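You operate a simulated robot arm through the tools that you are given. There is no shell and no other tool. Be economical: measure what you need, move in short steps, check, and stop when the job is done.

The job below is to be done with a simulated robot arm. You get a single attempt, and the scene is never put back.

TASK
Switch the small steamer off, cover it, and put its blue roll and the orange tape in the open drawer.
Fine: dial to low; glass lid on the round dish; shut the drawer.

It is judged by the outcome, as a careful person would: the job done as asked, and still so three seconds after it is handed in. It fails if anything else is knocked over, pushed out of place, dropped, spilled or broken. A push-on lid holds only when it is set on centred and level and pressed home; a screw cap is set on level and turned clockwise until tight.

THE ROBOT
A 6-joint arm with a two-finger parallel gripper, fixed in place. Base frame: the origin is at the foot of the arm, x ahead of it, y to its left, z up. Lengths are in cm, angles in degrees, forces in N, time in s.
With the tool pointing down near the work surface it reaches from about 26 to 68 cm from the base axis. Its first joint turns from -66.0 to 66.0 degrees. Payload 2.9 kg.
The TCP is the grasp point between the finger pads, 3 cm short of the fingertips. In the tool frame z runs along the fingers and y along their closing line. The gripper opens to 11 cm. The fingers are 2 cm wide and 1 cm thick; the gripper's body (4.8 by 11.2 cm) begins 5.5 cm behind the TCP.
Orientation is that of the tool frame in the base frame, as a unit quaternion [w, x, y, z]. With the fingers straight down and closing along the base's y, the tool's x points along the base's -x, its y along +y and its z along -z.

THE INTERFACE
- The arm moves only by the tool nudge_tool. Its argument "commands" is a list of rows, each a list of 3 entries, a list of its own where there are three numbers: the shift along the tool's x, y, z in cm, then the turn, a rotation vector about the tool's x, y, z in rad, then the gripper command, from -1 (fully open) to 1 (shut), values between in proportion. In form: [[[tx, ty, tz], [rx, ry, rz], grip], ...]. A call has 1 to 20 rows; each row shifts and turns the commanded pose from where the row before left it, along the tool's axes as they then stand. Rows are played at 5 a second. More than 5 cm and 8.6 degrees between two rows, or a gripper value outside its range, and nothing of the call is played. A pose out of reach is approached as far as the arm can. The call stops where the force on the tool passes 40 N (or 10 N more than at its start, if that is more) or the arm is blocked; 0.2 s more then pass. The fingers move at their own pace (about 10.8 cm/s each) and stop on an object; they squeeze with about 23 N. The grip force told is the motor's: it shows also when the fingers shut on nothing. Time passes only in rows, and 0.2 s behind the last, so rows that do not move let the fingers close. It gives the time, the measured TCP pose, the force on the tool (base axes), the opening and the grip force at its end, in the units of the frame above (readings bear some noise), with the torque about the TCP (base axes, N m) and any sound that the robot's microphone picked up, and new pictures: "show" is both (left out), scene, wrist or none.
- Cameras (640 x 400 px; columns grow to the right, rows downward): "scene" is fixed at [7.26, 42.34, 143.13]; the picture's right is [-0.83, -0.56, 0.00], its down [-0.20, 0.29, -0.94] and it looks along [0.52, -0.78, -0.35] (base axes); focal length 325 px, centre (320, 200). "wrist" rides on the gripper at [7.2, 1.7, -10.3] in the tool frame; the picture's right is [-0.23, 0.97, 0.00], its down [-0.76, -0.18, -0.62] and it looks along [-0.61, -0.14, 0.78] (tool axes); focal length 222 px, centre (320, 200). There is no depth. A picture from a camera that has moved, and an enlarged one, comes with that camera's place and axes in the base frame and with its lens. The place of the scene camera against the robot may be out by one fixed shift of up to 2.5 cm in any direction.
- inspect(camera, box): a new picture of the part [left, top, right, bottom] of that camera's present view, enlarged. The clock stands still meanwhile.
- close_job(): hands the job in; it is judged then, once.

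Go step by step. Nothing tells you positions but the pictures and the camera data: compare them with the known pose of the tool, close in by small moves and look again before you grip or let go. The budget is 120 turns and 200 pictures, counting those below and the enlarged ones. Unless the task says otherwise, let go and move clear before handing in, and close with one line.

The tools are called after "Request:" as name(argument=value, ...) on one line, values as JSON. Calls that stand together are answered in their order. nudge_tool: Moves the arm, as the interface text tells. Its arguments: {"type":"object","properties":{"commands":{"type":"array"},"show":{"type":"string","enum":["both","scene","wrist","none"]}},"required":["commands"]} The other tools are called the same way: inspect (camera, box) takes an enlarged picture of a part of a camera's view; close_job () hands the job in.

At the start:

```text
time_s: 0.0
tcp_pos: [31.59, -2.08, 132.6]
ee_rot: [0.001, 0.0, 1.0, 0.0]
wrist_force: [0.7, 0.1, -0.5]
ft_torque: [0.01, -0.02, -0.02]
gripper_width: 10.99
grip_force: 0.0
```

scene: 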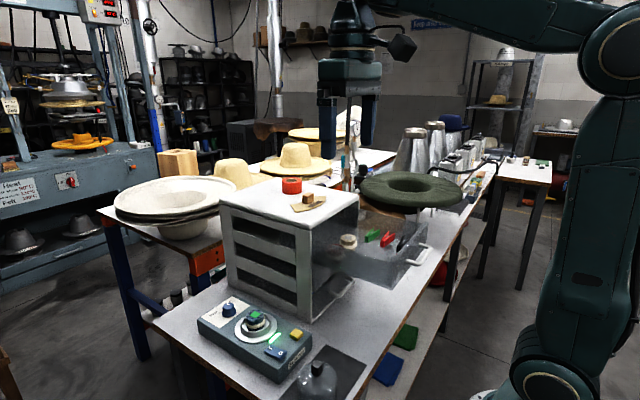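
wrist: 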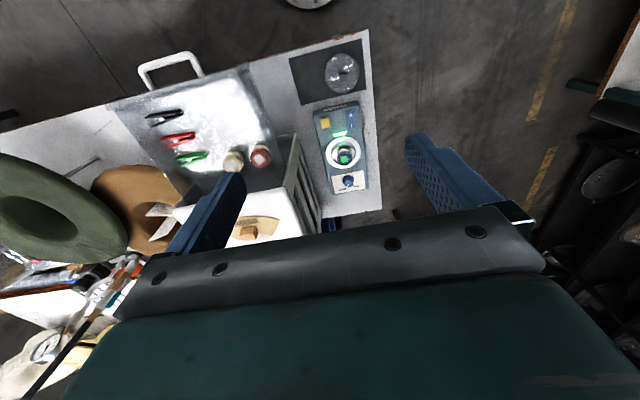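

I see a cabinet with an open drawer, a control box (the steamer?) with a round dish, and a glass lid beside it. I'll take enlarged views first.

Request:
inspect(camera="scene", box=[180, 270, 380, 400])

Request:
inspect(camera="scene", box=[260, 160, 460, 290])

Request:
inspect(camera="wrist", box=[270, 20, 400, 210])

Request:
inspect(camera="wrist", box=[100, 30, 320, 260])

```text
3.08 times, centred on (280, 335) of scene
camera zoom: at [7.26, 42.34, 143.13], right [-0.83, -0.56, 0.0], down [-0.2, 0.29, -0.94], along [0.52, -0.78, -0.35], focal length 1000 px, centre (443, -215)
```

zoom: 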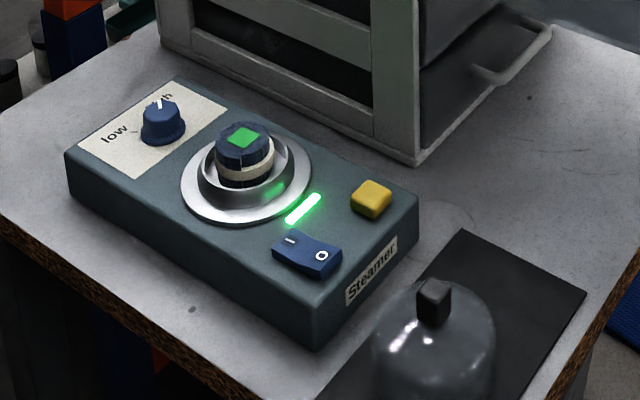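

```text
3.08 times, centred on (360, 225) of scene
camera zoom: at [7.26, 42.34, 143.13], right [-0.83, -0.56, 0.0], down [-0.2, 0.29, -0.94], along [0.52, -0.78, -0.35], focal length 1000 px, centre (197, 123)
```

zoom: 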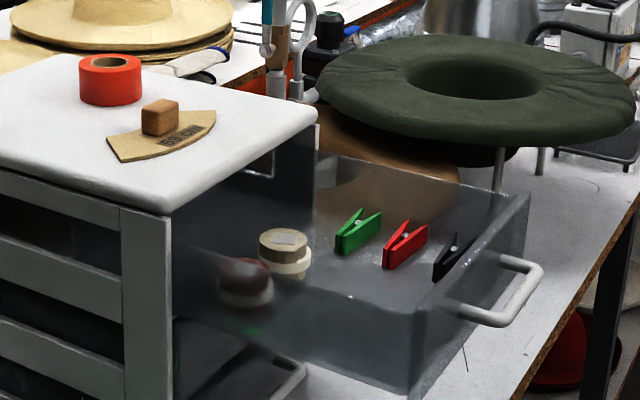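

```text
2.11 times, centred on (335, 115) of wrist
camera zoom: at [24.4, -0.38, 142.91], right [0.23, 0.97, 0.0], down [0.76, -0.18, 0.62], along [0.61, -0.14, -0.78], focal length 468 px, centre (288, 379)
```

zoom: 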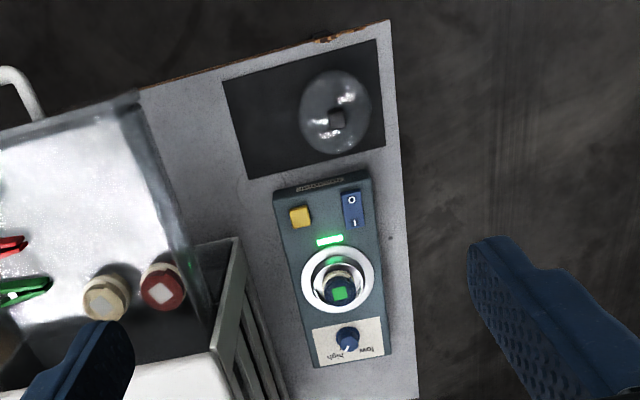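

```text
1.74 times, centred on (210, 145) of wrist
camera zoom: at [24.4, -0.38, 142.91], right [0.23, 0.97, 0.0], down [0.76, -0.18, 0.62], along [0.61, -0.14, -0.78], focal length 386 px, centre (511, 296)
```

zoom: 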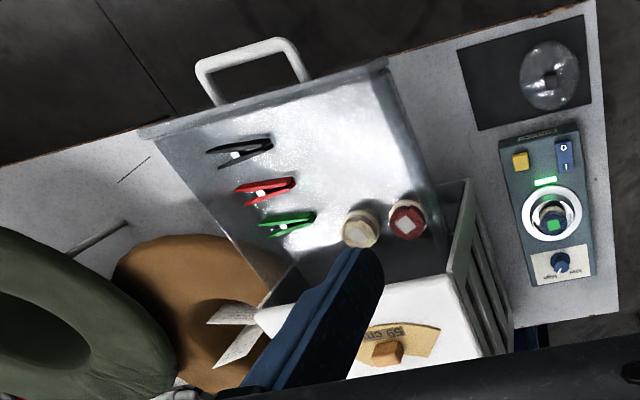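

The dish is about (53,0,87). The open drawer is about (42,-22) with its floor near z 102, and the orange tape is on the cabinet around (61,-25). I'll move over the drawer for a second view.

Request:
nudge_tool(commands=[[[-2, -4, 0], [0, 0, 0], -1], [[-2, -4, 0], [0, 0, 0], -1], [[-2, -4, 0], [0, 0, 0], -1], [[0, -4, 0], [0, 0, 0], -1], [[0, -4, 0], [0, 0, 0], -1], [[0, 0, 0], [0, 0, 0], -1]], show="both")

```text
time_s: 1.4
tcp_pos: [37.52, -22.25, 132.53]
ee_rot: [0.001, -0.001, 1.0, 0.001]
wrist_force: [0.6, 0.9, 0.2]
ft_torque: [0.04, -0.03, 0.05]
gripper_width: 11.0
grip_force: 0.1
camera wrist: at [30.35, -20.49, 142.76], right [0.23, 0.97, 0.0], down [0.76, -0.18, 0.62], along [0.61, -0.14, -0.78], focal length 222 px, centre (320, 200)
```

scene: 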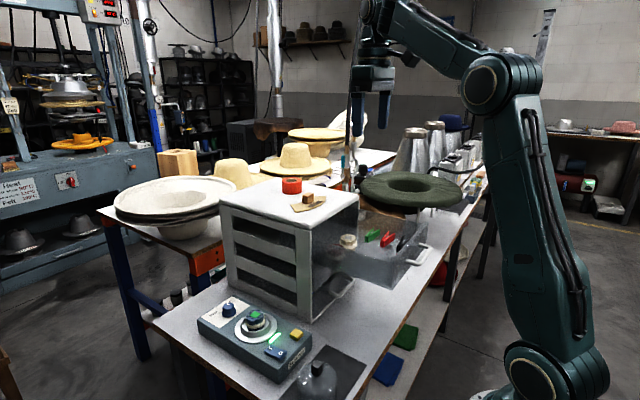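
wrist: 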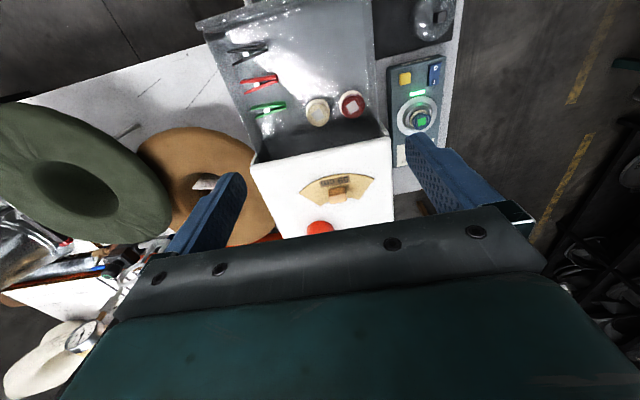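

The roll tops in the drawer come out near (43,-24,100). I'll move forward to see the tape and the cabinet top.

Request:
nudge_tool(commands=[[[-4, 0, 0], [0, 0, 0], -1], [[-4, 0, 0], [0, 0, 0], -1], [[-4, -1, 0], [0, 0, 0], -1], [[0, 0, 0], [0, 0, 0], -1]], show="wrist")

Request:
inspect(camera="wrist", box=[200, 0, 460, 240])

```text
time_s: 1.9
tcp_pos: [43.2, -22.19, 132.08]
ee_rot: [0.007, -0.007, 1.0, -0.004]
wrist_force: [7.2, -9.2, -14.5]
ft_torque: [0.89, -0.22, 0.56]
gripper_width: 10.99
grip_force: 0.2
out of reach, approached as far as the arm can: row 2
stopped in row 2: the force on the tool passed its limit at 60 N (the readings are from after the stop); the commanded pose is now the measured one
camera wrist: at [35.73, -20.44, 142.24], right [0.21, 0.98, 0.0], down [0.76, -0.16, 0.64], along [0.62, -0.14, -0.77], focal length 222 px, centre (320, 200)
```

wrist: 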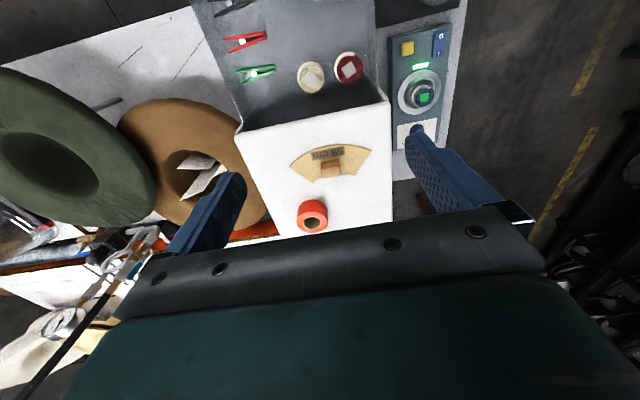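

```text
1.67 times, centred on (330, 120) of wrist
camera zoom: at [35.73, -20.44, 142.24], right [0.21, 0.98, 0.0], down [0.76, -0.16, 0.64], along [0.62, -0.14, -0.77], focal length 370 px, centre (303, 333)
```

zoom: 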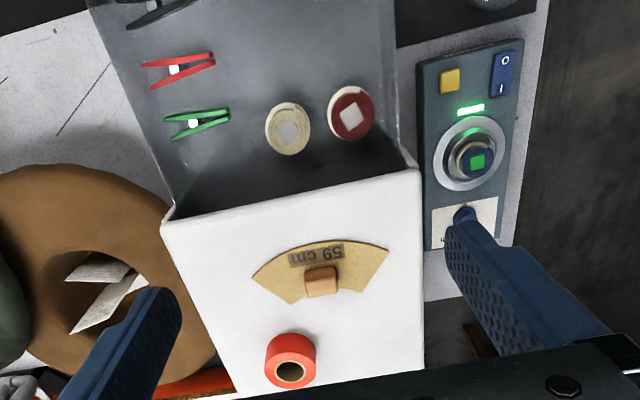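

The tape is near (64,-28,113), at the edge of reach, so it will probably need a tilted grip. I'll do the blue roll first, top near (54,0,89), and move over the steamer for a close view.

Request:
nudge_tool(commands=[[[2, 0, 0], [0, 0, 0], -1], [[0, 4, 0], [0, 0, 0], -1], [[0, 4, 0], [0, 0, 0], -1], [[0, 4, 0], [0, 0, 0], -1], [[0, 4, 1], [0, 0, 0], -1], [[0, 4, 3], [0, 0, 0], -1], [[0, 2, 4], [0, 0, 0], -1], [[0, 0, 4], [0, 0, 0], -1], [[-1, 0, 4], [0, 0, 0], -1], [[-2, 0, 4], [0, 0, 0], -1], [[-2, 0, 4], [0, 0, 0], -1], [[-2, 0, 2], [0, 0, 0], -1], [[0, 0, 0], [0, 0, 0], -1]], show="both")

Request:
inspect(camera="wrist", box=[200, 0, 460, 240])

```text
time_s: 4.7
tcp_pos: [53.47, -0.26, 114.26]
ee_rot: [0.006, -0.007, 1.0, -0.003]
wrist_force: [0.2, -0.4, 1.0]
ft_torque: [-0.02, 0.01, 0.04]
gripper_width: 11.01
grip_force: 0.0
out of reach, approached as far as the arm can: row 7, 8, 9, 10, 11
camera wrist: at [46.07, 1.37, 124.42], right [0.21, 0.98, 0.0], down [0.76, -0.16, 0.63], along [0.62, -0.14, -0.77], focal length 222 px, centre (320, 200)
```

scene: 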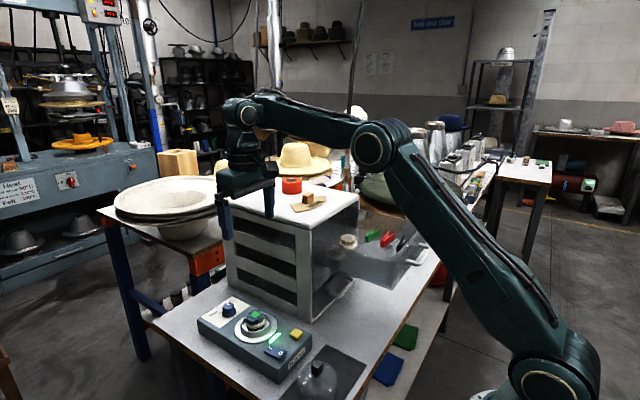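
wrist: 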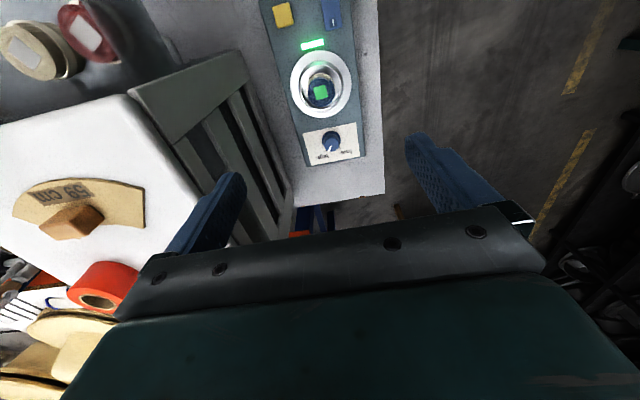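

```text
1.67 times, centred on (330, 120) of wrist
camera zoom: at [46.07, 1.37, 124.42], right [0.21, 0.98, 0.0], down [0.76, -0.16, 0.63], along [0.62, -0.14, -0.77], focal length 370 px, centre (303, 333)
```

zoom: 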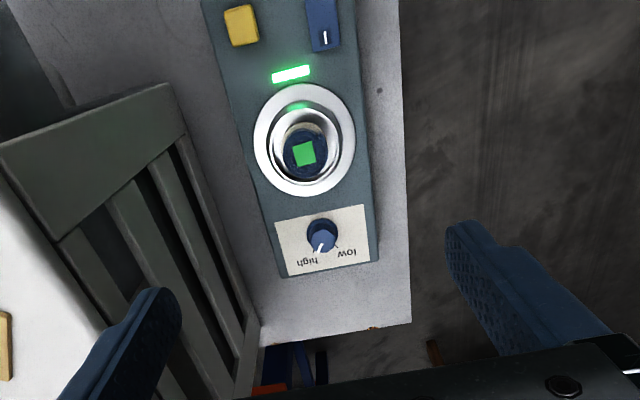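

The blue roll's top is at about (54.4,-0.5,88.8). I'll level the tool, descend to about 97 with a narrower opening, and look.

Request:
nudge_tool(commands=[[[-0.5, 0, 3], [-0.006, 0.012, 0.014], -0.2], [[-0.4, -0.2, 4], [0, 0, 0], -0.2], [[0, 0, 4], [0, 0, 0], -0.2], [[0, 0, 4], [0, 0, 0], -0.2], [[0, 0, 2], [0, 0, 0], -0.2], [[0, 0, 0], [0, 0, 0], -0.2]], show="both")

Request:
inspect(camera="wrist", box=[220, 60, 420, 220])

Request:
inspect(camera="scene", box=[180, 230, 340, 370])

```text
time_s: 6.1
tcp_pos: [60.93, -0.52, 100.97]
ee_rot: [-0.001, 0.0, 1.0, 0.0]
wrist_force: [-0.1, -0.3, 0.3]
ft_torque: [0.0, 0.01, -0.01]
gripper_width: 6.59
grip_force: 0.1
out of reach, approached as far as the arm can: row 1, 2, 3, 4, 5
camera wrist: at [53.72, 1.16, 111.17], right [0.23, 0.97, 0.0], down [0.76, -0.18, 0.62], along [0.6, -0.14, -0.78], focal length 222 px, centre (320, 200)
```

scene: 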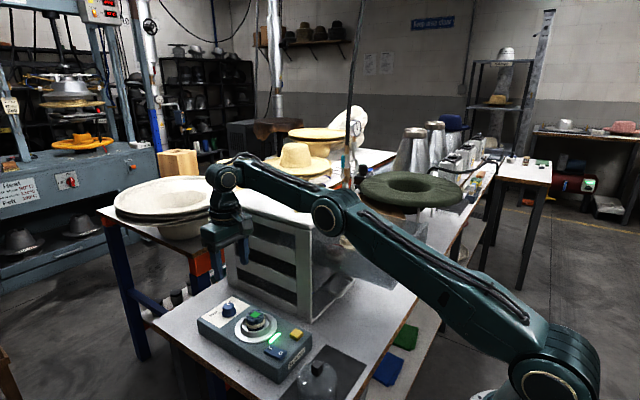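
wrist: 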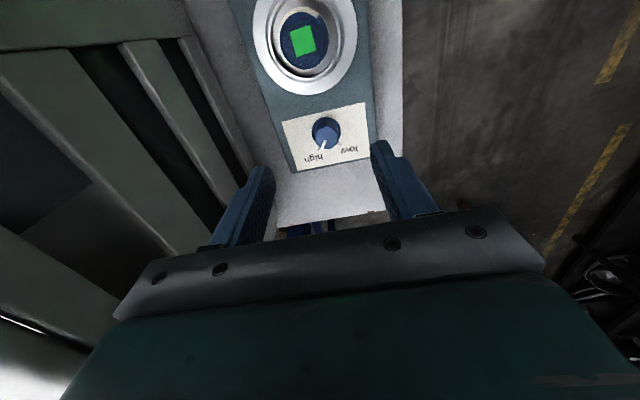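

```text
2.50 times, centred on (320, 140) of wrist
camera zoom: at [53.72, 1.16, 111.17], right [0.23, 0.97, 0.0], down [0.76, -0.18, 0.62], along [0.6, -0.14, -0.78], focal length 555 px, centre (320, 350)
```

zoom: 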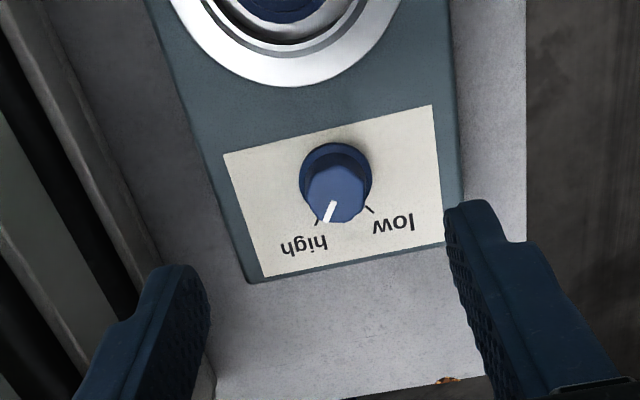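

```text
2.86 times, centred on (260, 300) of scene
camera zoom: at [7.26, 42.34, 143.13], right [-0.83, -0.56, 0.0], down [-0.2, 0.29, -0.94], along [0.52, -0.78, -0.35], focal length 929 px, centre (491, -86)
```

zoom: 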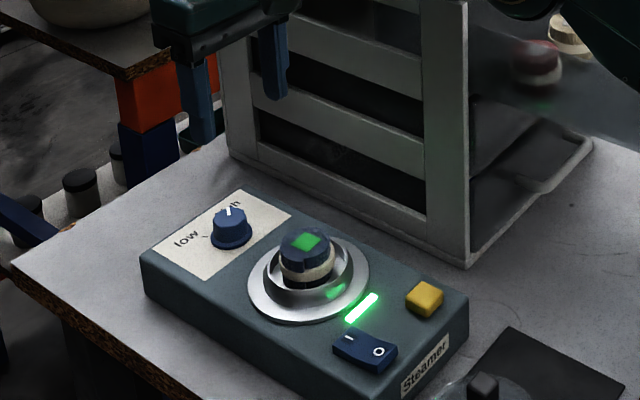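

The tool ended further out, at x=60.9 and z=101, than I commanded. I'll test with a small backward move to learn whether the commanded pose follows the measured one.

Request:
nudge_tool(commands=[[[1, 0, 0], [0, 0, 0], -0.2], [[0, 0, 0], [0, 0, 0], -0.2]], show="none")

```text
time_s: 6.7
tcp_pos: [60.78, -0.64, 101.21]
ee_rot: [-0.001, 0.0, 1.0, 0.0]
wrist_force: [-0.3, -0.7, -0.6]
ft_torque: [0.01, -0.03, -0.03]
gripper_width: 6.6
grip_force: 0.0
out of reach, approached as far as the arm can: row 1
```

The elbow seems to have flipped past straight during the earlier overreach, so nearer poses are refused. I'll raise the command to a nearly straight pose, go slightly past it, and return so the elbow bends the proper way.

Request:
nudge_tool(commands=[[[0, 0, -4.5], [0, 0, 0], -0.2], [[0, 0, -4.5], [0, 0, 0], -0.2], [[0, 0, -4.5], [0, 0, 0], -0.2], [[0, 0, -4.5], [0, 0, 0], -0.2], [[0, 0, -4.5], [0, 0, 0], -0.2], [[0, 0, -4.5], [0, 0, 0], -0.2], [[0, 0, -4.5], [0, 0, 0], -0.2], [[0, 0, -4.5], [0, 0, 0], -0.2], [[0, 0, -4.5], [0, 0, 0], -0.2], [[0, 0, -4.5], [0, 0, 0], -0.2], [[0, 0, 0], [0, 0, 0], -0.2]], show="scene")

```text
time_s: 7.9
tcp_pos: [59.27, -0.63, 120.26]
ee_rot: [0.007, -0.002, 1.0, 0.0]
wrist_force: [9.3, 2.1, -11.9]
ft_torque: [-0.33, 0.09, -0.19]
gripper_width: 6.63
grip_force: 0.1
out of reach, approached as far as the arm can: row 4, 5
stopped in row 5: the force on the tool passed its limit at 56 N (the readings are from after the stop); the commanded pose is now the measured one
```

scene: 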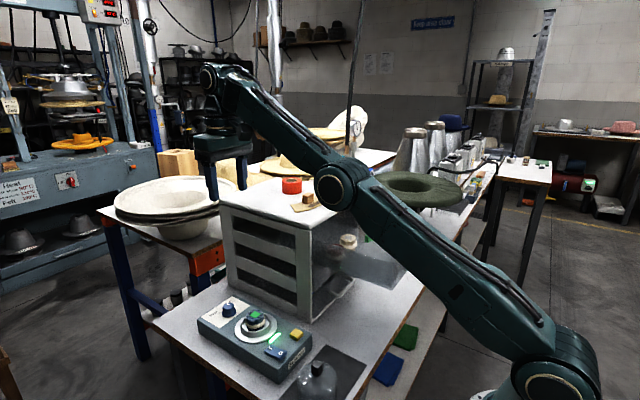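

The command is now the measured pose again, at nearly full stretch. I'll pull back in small steps and see whether it follows.

Request:
nudge_tool(commands=[[[2, 0, 0], [0, 0, 0], -0.2], [[2, 0, 0], [0, 0, 0], -0.2], [[2, 0, 0], [0, 0, 0], -0.2], [[2, 0, 0], [0, 0, 0], -0.2], [[0, 0, 0], [0, 0, 0], -0.2]], show="scene")

```text
time_s: 9.1
tcp_pos: [51.21, -0.7, 120.08]
ee_rot: [0.007, -0.003, 1.0, 0.0]
wrist_force: [0.0, -0.9, -0.2]
ft_torque: [0.0, 0.0, 0.01]
gripper_width: 6.57
grip_force: 0.0
```

scene: 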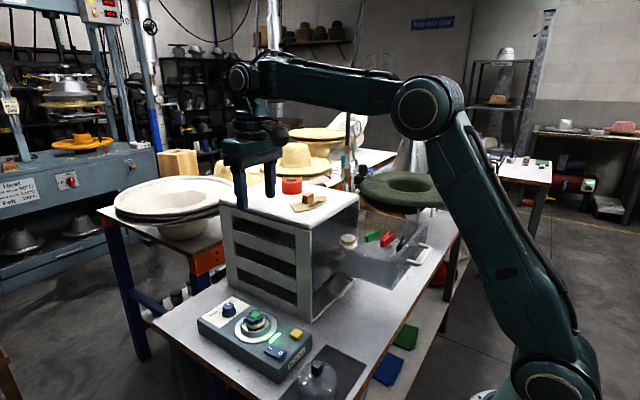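

The elbow is properly up again. From here I avoid full stretch. Next I descend over the blue roll.

Request:
nudge_tool(commands=[[[-1, 0, 4], [0, 0.014, 0], -0.2], [[-1, 0.1, 4], [0, 0, 0], -0.2], [[-1, 0, 4], [0, 0, 0], -0.2], [[0, 0, 4], [0, 0, 0], -0.2], [[0, 0, 4], [0, 0, 0], -0.2], [[0, 0, 3], [0, 0, 0], -0.2], [[0, 0, 0], [0, 0, 0], -0.2]], show="both")

Request:
inspect(camera="wrist", box=[220, 60, 420, 220])

Request:
inspect(camera="scene", box=[180, 230, 340, 370])

```text
time_s: 10.7
tcp_pos: [54.22, -0.34, 97.08]
ee_rot: [-0.001, -0.003, 1.0, 0.0]
wrist_force: [0.3, -0.1, 0.0]
ft_torque: [0.02, 0.01, 0.0]
gripper_width: 6.61
grip_force: 0.2
camera wrist: at [47.08, 1.29, 107.38], right [0.22, 0.98, 0.0], down [0.76, -0.17, 0.62], along [0.61, -0.14, -0.78], focal length 222 px, centre (320, 200)
```

scene: 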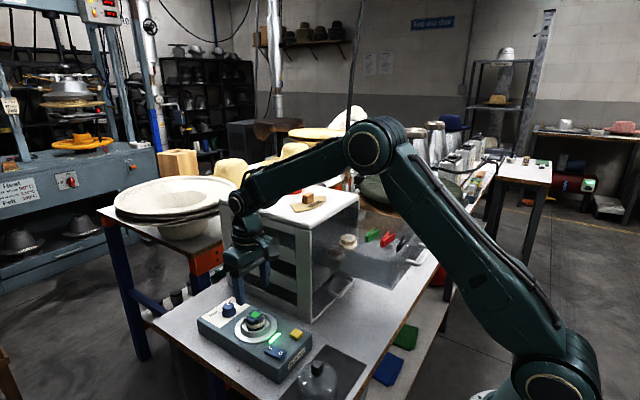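
wrist: 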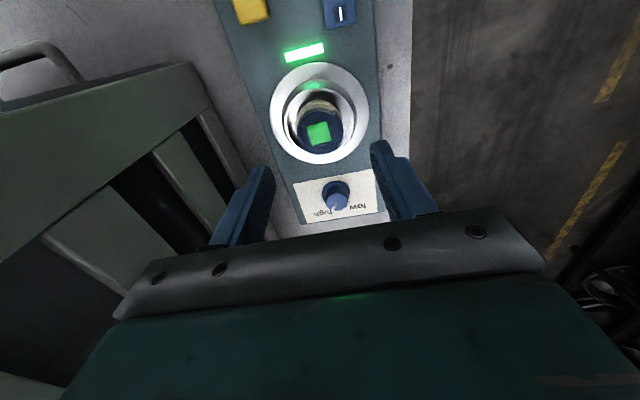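

```text
2.50 times, centred on (320, 140) of wrist
camera zoom: at [47.08, 1.29, 107.38], right [0.22, 0.98, 0.0], down [0.76, -0.17, 0.62], along [0.61, -0.14, -0.78], focal length 555 px, centre (320, 350)
```

zoom: 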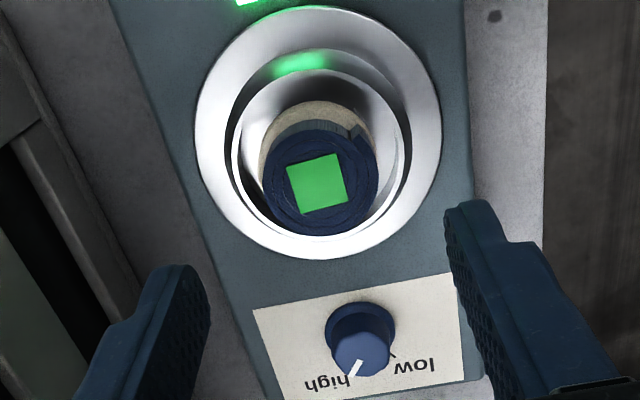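

```text
2.86 times, centred on (260, 300) of scene
camera zoom: at [7.26, 42.34, 143.13], right [-0.83, -0.56, 0.0], down [-0.2, 0.29, -0.94], along [0.52, -0.78, -0.35], focal length 929 px, centre (491, -86)
```

zoom: 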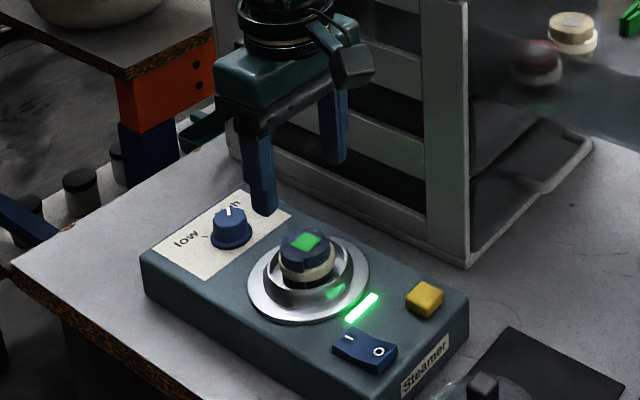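

The roll's top is at (54.0,-0.4,90.3) and it is about 3.7 cm wide. I'll descend so the tips reach about z 88, then close.

Request:
nudge_tool(commands=[[[0.2, -0.05, 3], [0, 0, 0], -0.2], [[0, 0, 2], [0, 0, 0], -0.2], [[0, 0, 1], [0, 0, 0], -0.2], [[0, 0, 0], [0, 0, 0], -0.2]], show="none")

Request:
inspect(camera="scene", box=[180, 230, 340, 370])

Request:
inspect(camera="wrist", box=[220, 60, 420, 220])

```text
time_s: 11.7
tcp_pos: [53.97, -0.46, 91.03]
ee_rot: [-0.001, -0.003, 1.0, 0.0]
wrist_force: [0.3, -0.2, 0.9]
ft_torque: [-0.01, 0.02, 0.02]
gripper_width: 6.6
grip_force: 0.2
```

```text
2.86 times, centred on (260, 300) of scene
camera zoom: at [7.26, 42.34, 143.13], right [-0.83, -0.56, 0.0], down [-0.2, 0.29, -0.94], along [0.52, -0.78, -0.35], focal length 929 px, centre (491, -86)
```

zoom: 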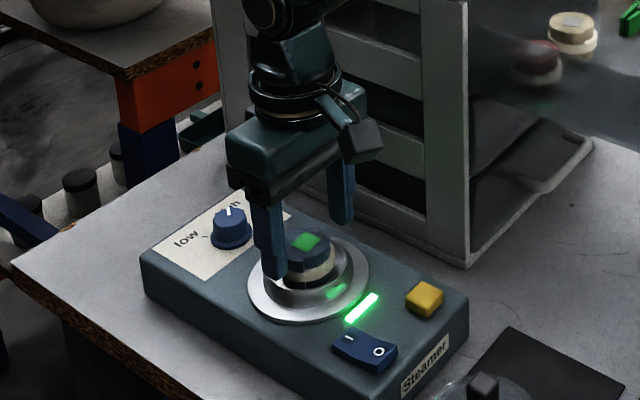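

```text
2.50 times, centred on (320, 140) of wrist
camera zoom: at [46.85, 1.16, 101.35], right [0.22, 0.98, 0.0], down [0.76, -0.17, 0.62], along [0.61, -0.14, -0.78], focal length 555 px, centre (320, 350)
```

zoom: 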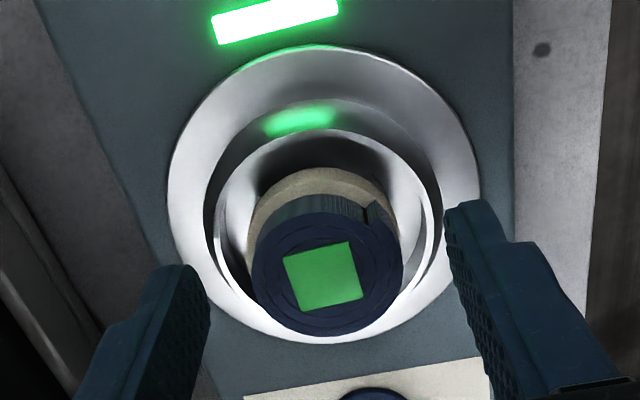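

The scene view puts the roll's top nearer z 88.7, so I'll go 1.2 cm lower with a narrower opening, then close.

Request:
nudge_tool(commands=[[[-0.3, 0, 0.4], [0, 0, 0], 0.0], [[0, 0, 0.4], [0, 0, 0], 0.0], [[0, 0, 0.4], [0, 0, 0], 0.0], [[0, 0, 0], [0, 0, 0], 0.3], [[0, 0, 0], [0, 0, 0], 0.6], [[0, 0, 0], [0, 0, 0], 1], [[0, 0, 0], [0, 0, 0], 1]], show="wrist")

Request:
inspect(camera="scene", box=[180, 230, 340, 370])

```text
time_s: 13.3
tcp_pos: [54.37, -0.66, 89.83]
ee_rot: [0.0, -0.002, 1.0, 0.0]
wrist_force: [-0.3, 0.7, 3.4]
ft_torque: [0.09, 0.01, -0.02]
gripper_width: 4.26
grip_force: 23.2
camera wrist: at [47.17, 1.07, 100.22], right [0.22, 0.98, 0.0], down [0.76, -0.17, 0.62], along [0.61, -0.14, -0.78], focal length 222 px, centre (320, 200)
```

wrist: 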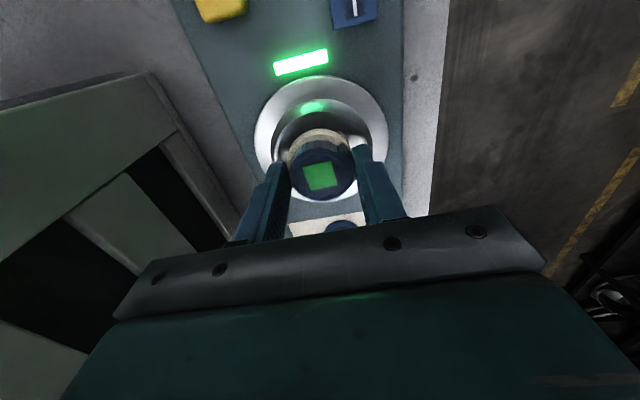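

```text
2.86 times, centred on (260, 300) of scene
camera zoom: at [7.25, 42.34, 143.14], right [-0.83, -0.56, 0.0], down [-0.2, 0.29, -0.94], along [0.52, -0.78, -0.35], focal length 929 px, centre (491, -86)
```

zoom: 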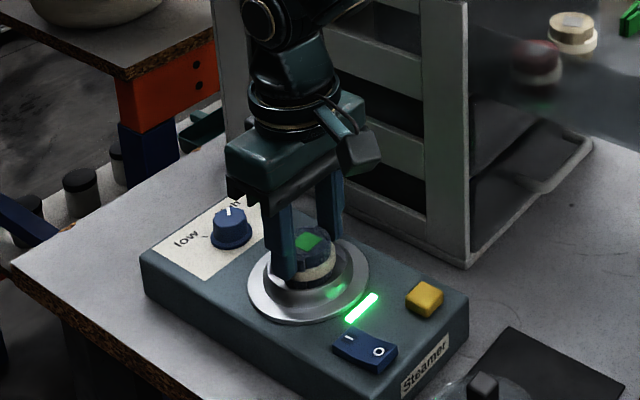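

The fingers hold the roll at 4.3 cm. I'll lift it and check.

Request:
nudge_tool(commands=[[[0, 0, -1], [0, 0, 0], 1], [[0, 0, -2], [0, 0, 0], 1], [[0, 0, -4], [0, 0, 0], 1], [[0, 0, -4], [0, 0, 0], 1], [[0, 0, -4], [0, 0, 0], 1], [[0, 0, 0], [0, 0, 0], 1]], show="both")

Request:
inspect(camera="scene", box=[180, 200, 340, 340])

```text
time_s: 14.7
tcp_pos: [54.28, -0.53, 104.94]
ee_rot: [-0.002, -0.003, 1.0, -0.001]
wrist_force: [0.0, -0.4, -1.0]
ft_torque: [0.02, 0.03, 0.01]
gripper_width: 4.25
grip_force: 22.9
camera wrist: at [46.95, 1.16, 115.18], right [0.22, 0.98, 0.0], down [0.76, -0.17, 0.62], along [0.61, -0.14, -0.78], focal length 222 px, centre (320, 200)
```

scene: 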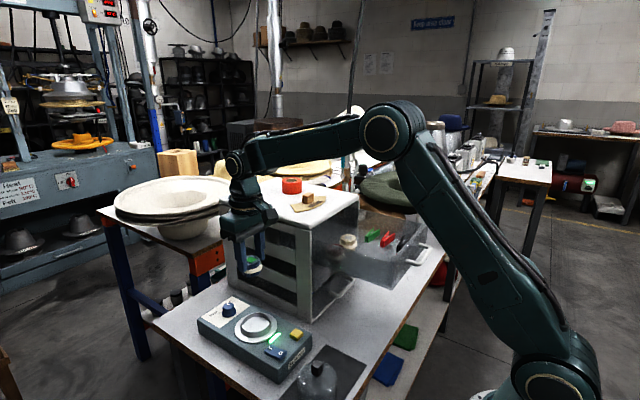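
wrist: 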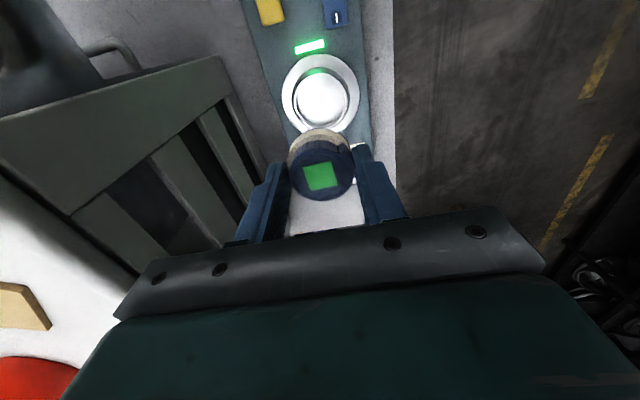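

```text
2.86 times, centred on (260, 270) of scene
camera zoom: at [7.26, 42.34, 143.13], right [-0.83, -0.56, 0.0], down [-0.2, 0.29, -0.94], along [0.52, -0.78, -0.35], focal length 929 px, centre (491, 0)
```

zoom: 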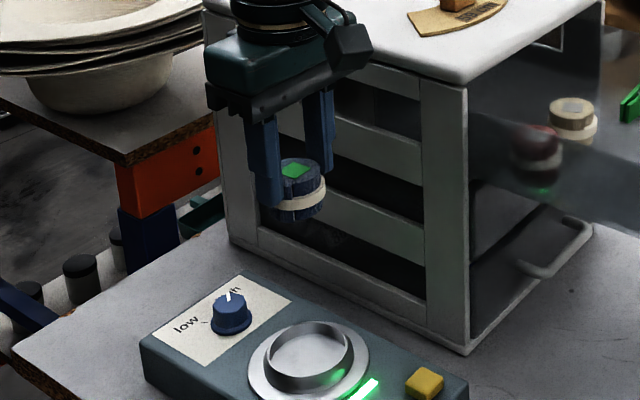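

The roll is held firmly. I'll carry it back, up and over the drawer's free area around (36,-21).

Request:
nudge_tool(commands=[[[3, 0, -3], [0, 0, 0], 1], [[4, 0, -4], [0, 0, 0], 1], [[4, 0, -4], [0, 0, 0], 1], [[4, 0, -4], [0, 0, 0], 1], [[3, -3, 0], [0, 0, 0], 1], [[0, -4, 0], [0, 0, 0], 1], [[0, -4, 0], [0, 0, 0], 1], [[0, -4, 0], [0, 0, 0], 1], [[0, -4, 0], [0, 0, 0], 1], [[0, -1.5, 0], [0, 0, 0], 1], [[0, 0, 0], [0, 0, 0], 1]], show="both")

Request:
inspect(camera="wrist", box=[140, 0, 460, 220])

```text
refused: row 2 steps farther than a row can; nothing moved
```

```text
1.82 times, centred on (300, 110) of wrist
camera zoom: at [46.95, 1.16, 115.18], right [0.22, 0.98, 0.0], down [0.76, -0.17, 0.62], along [0.61, -0.14, -0.78], focal length 404 px, centre (356, 364)
```

zoom: 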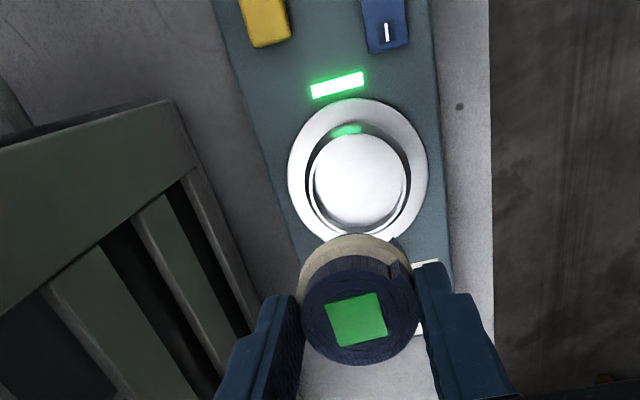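

The 5 cm limit counts the total shift per row, so I'll resend with smaller diagonal steps.

Request:
nudge_tool(commands=[[[3.4, 0, -3], [0, 0, 0], 1], [[3.4, 0, -3], [0, 0, 0], 1], [[3.4, 0, -3], [0, 0, 0], 1], [[3.4, 0, -3], [0, 0, 0], 1], [[3.4, 0, -3], [0, 0, 0], 1], [[0.5, -4, 0], [0, 0, 0], 1], [[0, -4, 0], [0, 0, 0], 1], [[0, -4, 0], [0, 0, 0], 1], [[0, -4, 0], [0, 0, 0], 1], [[0, -4, 0], [0, 0, 0], 1], [[0, -0.5, 0], [0, 0, 0], 1], [[0, 0, 0], [0, 0, 0], 1]], show="both")

Request:
inspect(camera="wrist", box=[140, 0, 460, 220])

```text
time_s: 17.3
tcp_pos: [37.0, -21.33, 119.86]
ee_rot: [-0.001, -0.003, 1.0, 0.0]
wrist_force: [-0.2, -0.1, 0.3]
ft_torque: [-0.01, -0.01, -0.01]
gripper_width: 4.22
grip_force: 23.5
camera wrist: at [29.82, -19.66, 130.12], right [0.22, 0.98, 0.0], down [0.76, -0.17, 0.62], along [0.61, -0.14, -0.78], focal length 222 px, centre (320, 200)
```

scene: 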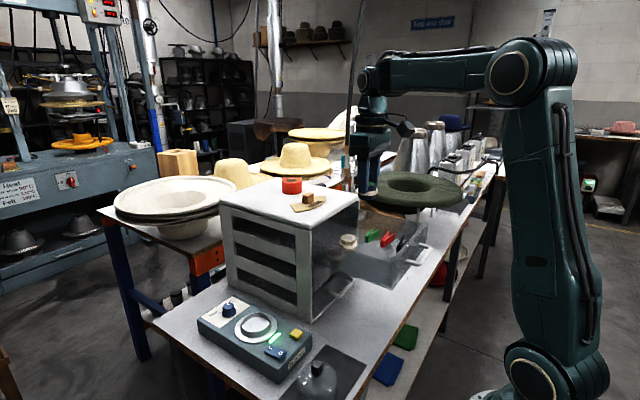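
wrist: 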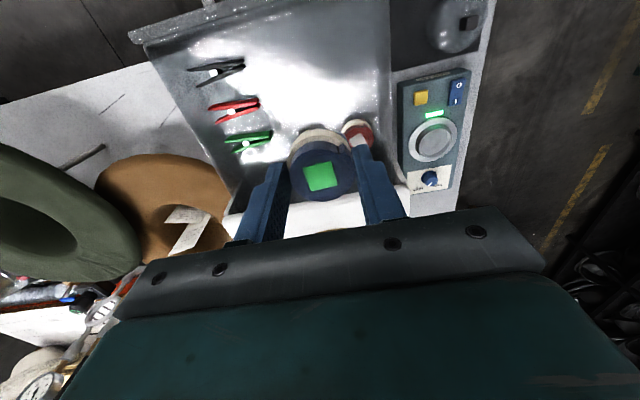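

```text
1.82 times, centred on (300, 110) of wrist
camera zoom: at [29.82, -19.66, 130.12], right [0.22, 0.98, 0.0], down [0.76, -0.17, 0.62], along [0.61, -0.14, -0.78], focal length 404 px, centre (356, 364)
```

zoom: 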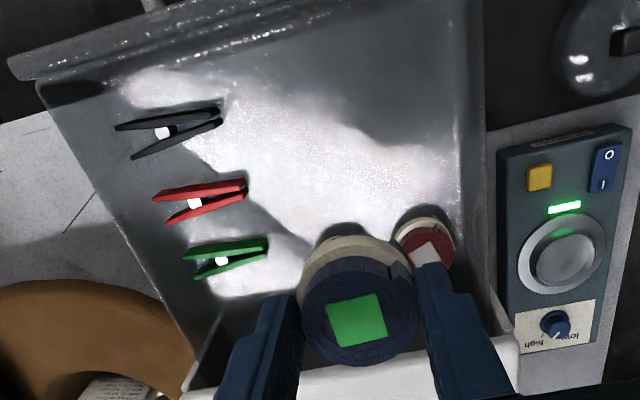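

The drawer's middle is free. I'll set the roll at about (36,-25), descending in small steps.

Request:
nudge_tool(commands=[[[1, -3.7, 0], [0, 0, 0], 1], [[0, 0, 4], [0, 0, 0], 1], [[0, 0, 4], [0, 0, 0], 1], [[0, 0, 4], [0, 0, 0], 1], [[0, 0, 3], [0, 0, 0], 1], [[0, 0, 0], [0, 0, 0], 1]], show="both")

Request:
inspect(camera="scene", box=[320, 180, 460, 290])

```text
time_s: 18.7
tcp_pos: [36.0, -24.94, 104.81]
ee_rot: [-0.001, -0.003, 1.0, 0.0]
wrist_force: [-0.3, 0.3, -0.1]
ft_torque: [0.0, 0.02, 0.02]
gripper_width: 4.23
grip_force: 23.2
camera wrist: at [28.84, -23.29, 115.06], right [0.22, 0.98, 0.0], down [0.76, -0.17, 0.62], along [0.61, -0.14, -0.78], focal length 222 px, centre (320, 200)
```

scene: 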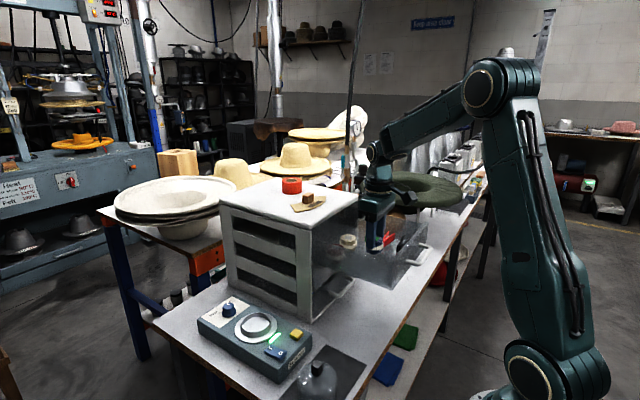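
wrist: 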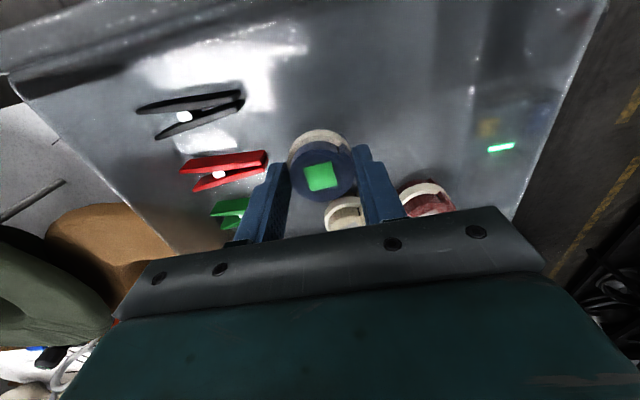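

```text
3.64 times, centred on (390, 235) of scene
camera zoom: at [7.26, 42.34, 143.13], right [-0.83, -0.56, 0.0], down [-0.2, 0.29, -0.94], along [0.52, -0.78, -0.35], focal length 1182 px, centre (66, 73)
```

zoom: 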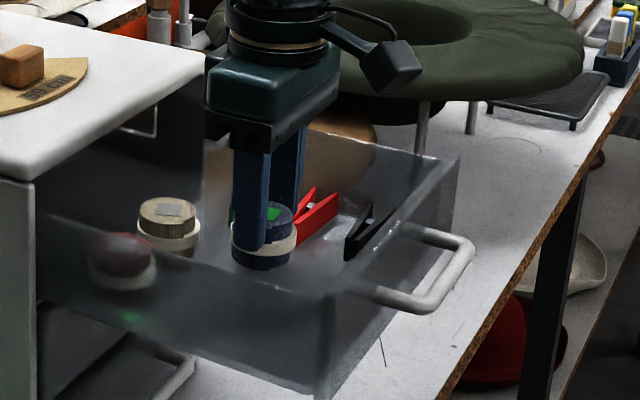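

The red clothespin is close to the left finger, so I'll shift 1.7 cm to +y, then lower until contact.

Request:
nudge_tool(commands=[[[0, 1.7, 0], [0, 0, 0], 1], [[0, 0, 1], [0, 0, 0], 1], [[0, 0, 0.7], [0, 0, 0], 1], [[0, 0, 0.5], [0, 0, 0], 1], [[0, 0, 0], [0, 0, 0], 1]], show="none")

Request:
inspect(camera="scene", box=[320, 180, 460, 290])

```text
time_s: 19.9
tcp_pos: [35.92, -23.27, 102.76]
ee_rot: [0.0, -0.002, 1.0, -0.001]
wrist_force: [0.0, -0.3, 20.0]
ft_torque: [-0.02, -0.15, -0.03]
gripper_width: 4.26
grip_force: 23.0
```

```text
3.64 times, centred on (390, 235) of scene
camera zoom: at [7.23, 42.36, 143.13], right [-0.83, -0.56, 0.0], down [-0.2, 0.29, -0.94], along [0.52, -0.78, -0.35], focal length 1182 px, centre (66, 73)
```

zoom: 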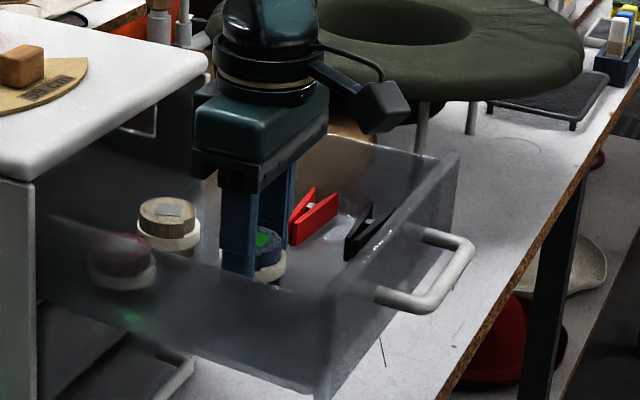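

The roll is resting on the drawer floor with 20 N. I'll ease up slightly, open a little and rise.

Request:
nudge_tool(commands=[[[0, 0, -0.2], [0, 0, 0], 1], [[0, 0, 0], [0, 0, 0], 0.0], [[0, 0, 0], [0, 0, 0], 0.0], [[0, 0, -2], [0, 0, 0], 0.0], [[0, 0, -4], [0, 0, 0], 0.0], [[0, 0, -4], [0, 0, 0], -0.1], [[0, 0, -4], [0, 0, 0], -0.1], [[0, 0, -4], [0, 0, 0], -0.1], [[0, 0, 0], [0, 0, 0], -0.1]], show="both")

Request:
inspect(camera="wrist", box=[140, 0, 460, 220])

```text
time_s: 21.9
tcp_pos: [36.04, -23.38, 120.73]
ee_rot: [0.0, -0.003, 1.0, 0.0]
wrist_force: [0.0, -0.3, 0.3]
ft_torque: [-0.02, -0.01, -0.03]
gripper_width: 6.09
grip_force: 0.0
camera wrist: at [28.89, -21.7, 130.97], right [0.22, 0.98, 0.0], down [0.76, -0.17, 0.62], along [0.61, -0.14, -0.78], focal length 222 px, centre (320, 200)
```

scene: 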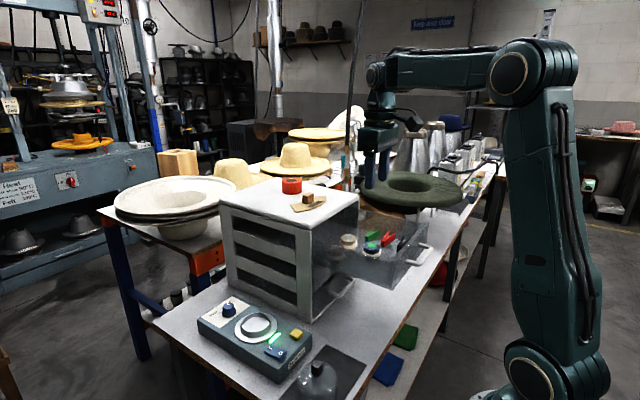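
wrist: 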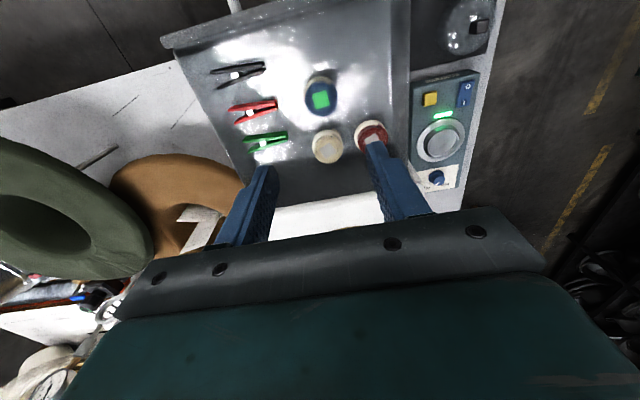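

```text
1.82 times, centred on (300, 110) of wrist
camera zoom: at [28.89, -21.7, 130.97], right [0.22, 0.98, 0.0], down [0.76, -0.17, 0.62], along [0.61, -0.14, -0.78], focal length 404 px, centre (356, 364)
```

zoom: 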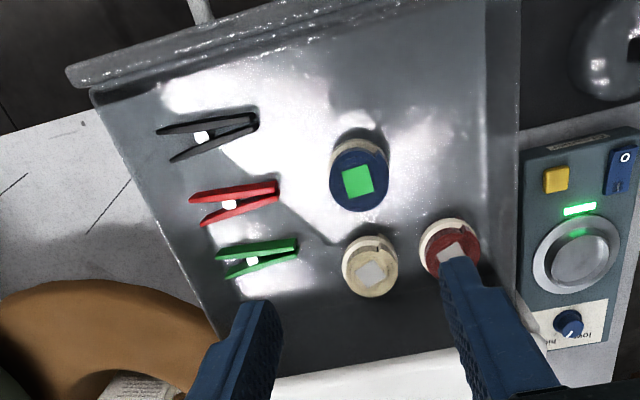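

The blue roll stands upright in the drawer. Now for the tape: I'll tilt the tool about 35° outward to gain reach, then move toward it and look.

Request:
nudge_tool(commands=[[[0, 0, -2], [0, -0.122, 0], -0.4], [[0, 0, 0], [0, -0.122, 0], -0.4], [[0, 0, 0], [0, -0.122, 0], -0.4], [[0, 0, 0], [0, -0.122, 0], -0.4], [[0, 0, 0], [0, -0.122, 0], -0.4], [[0, 0, 0], [0, 0, 0], -0.4]], show="both")

```text
time_s: 23.3
tcp_pos: [36.02, -23.18, 122.81]
ee_rot: [0.301, -0.003, 0.954, 0.001]
wrist_force: [-0.2, -0.4, -0.1]
ft_torque: [0.01, -0.03, 0.01]
gripper_width: 7.7
grip_force: 0.0
camera wrist: at [24.14, -21.6, 127.13], right [0.18, 0.97, 0.13], down [0.27, -0.18, 0.95], along [0.95, -0.14, -0.29], focal length 222 px, centre (320, 200)
```

scene: 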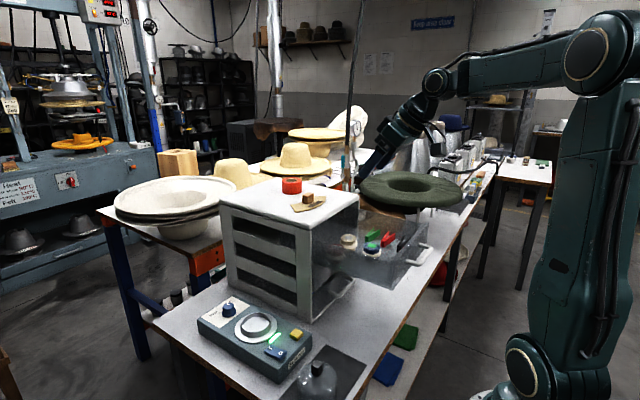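
wrist: 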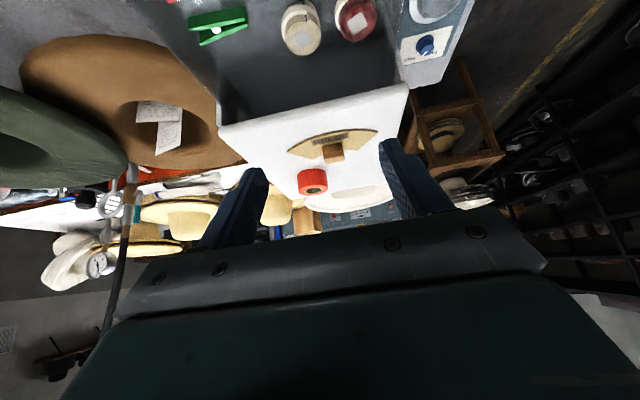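

Request:
inspect(camera="wrist", box=[260, 110, 420, 230])

Request:
inspect(camera="scene", box=[260, 160, 360, 230])

```text
3.33 times, centred on (340, 170) of wrist
camera zoom: at [24.14, -21.6, 127.13], right [0.18, 0.97, 0.13], down [0.27, -0.18, 0.95], along [0.95, -0.14, -0.29], focal length 740 px, centre (253, 300)
```

zoom: 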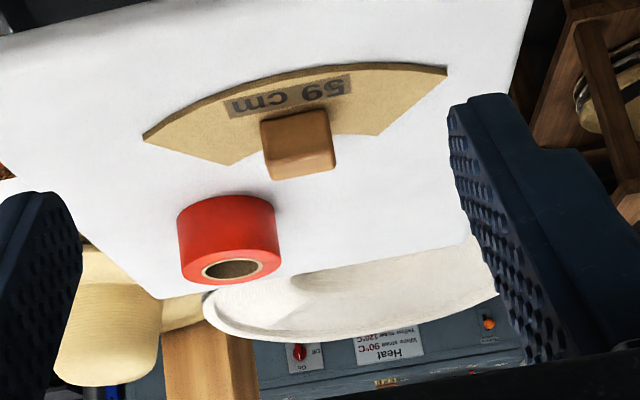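

```text
5.71 times, centred on (310, 195) of scene
camera zoom: at [7.25, 42.34, 143.13], right [-0.83, -0.56, 0.0], down [-0.2, 0.29, -0.94], along [0.52, -0.78, -0.35], focal length 1858 px, centre (377, 229)
```

zoom: 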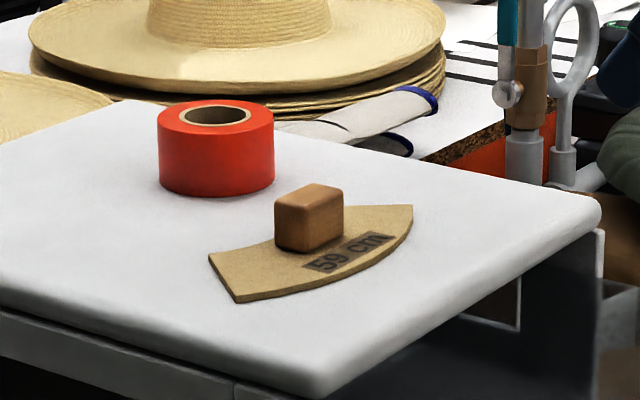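

The tape's top is at (65.2,-28.6,112.3), about 5.9 cm across and 3.5 cm tall. I'll approach it tilted, pull it nearer on the cabinet top to a spot clear of the gauge, then regrip it vertically.

Request:
nudge_tool(commands=[[[-2.82, -0.9, 2.95], [0, 0, 0], -0.4], [[-2.82, -0.9, 2.95], [0, 0, 0], -0.4], [[-2.82, -0.9, 2.95], [0, 0, 0], -0.4], [[-2.82, -0.9, 2.95], [0, 0, 0], -0.4], [[-2.82, -0.9, 2.95], [0, 0, 0], -0.4], [[-2.82, -0.9, 2.95], [0, 0, 0], -0.4], [[0, 0, 0], [0, 0, 0], -0.4]], show="both")

Request:
inspect(camera="wrist", box=[230, 110, 410, 230])

Request:
inspect(camera="scene", box=[260, 140, 360, 230])

```text
time_s: 24.9
tcp_pos: [60.22, -28.23, 117.9]
ee_rot: [0.299, -0.002, 0.954, 0.001]
wrist_force: [0.1, -0.3, -1.0]
ft_torque: [0.04, -0.02, -0.02]
gripper_width: 7.71
grip_force: 0.1
camera wrist: at [48.27, -26.7, 122.27], right [0.18, 0.97, 0.13], down [0.27, -0.18, 0.95], along [0.95, -0.14, -0.3], focal length 222 px, centre (320, 200)
```

scene: 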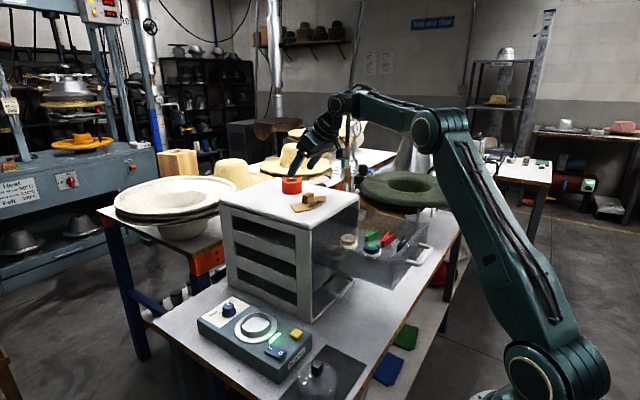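
wrist: 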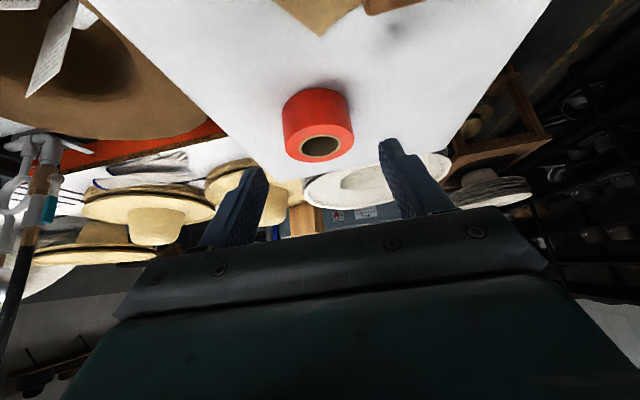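

```text
3.33 times, centred on (320, 170) of wrist
camera zoom: at [48.27, -26.7, 122.27], right [0.18, 0.97, 0.13], down [0.27, -0.18, 0.95], along [0.95, -0.14, -0.3], focal length 740 px, centre (320, 300)
```

zoom: 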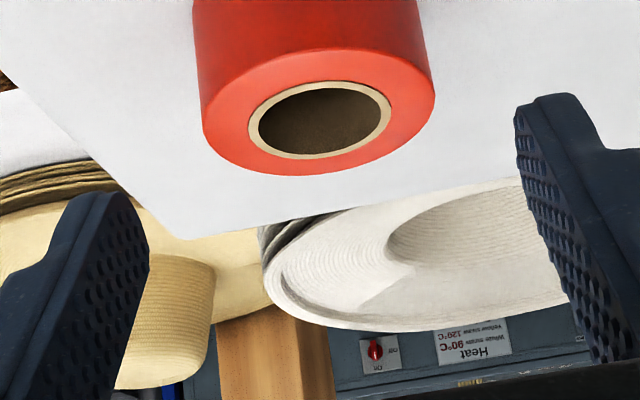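

```text
4.44 times, centred on (310, 185) of scene
camera zoom: at [7.26, 42.34, 143.13], right [-0.83, -0.56, 0.0], down [-0.2, 0.29, -0.94], along [0.52, -0.78, -0.35], focal length 1445 px, centre (364, 267)
```

zoom: 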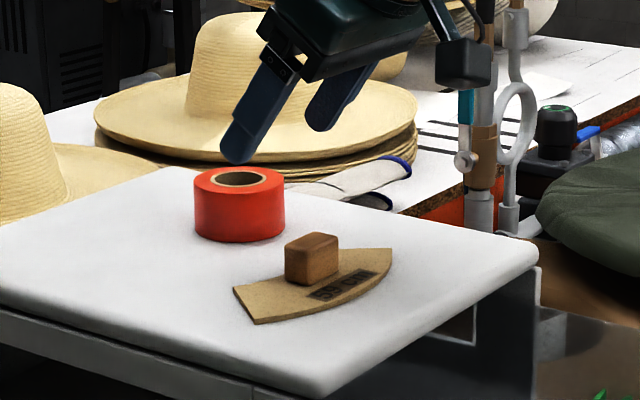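

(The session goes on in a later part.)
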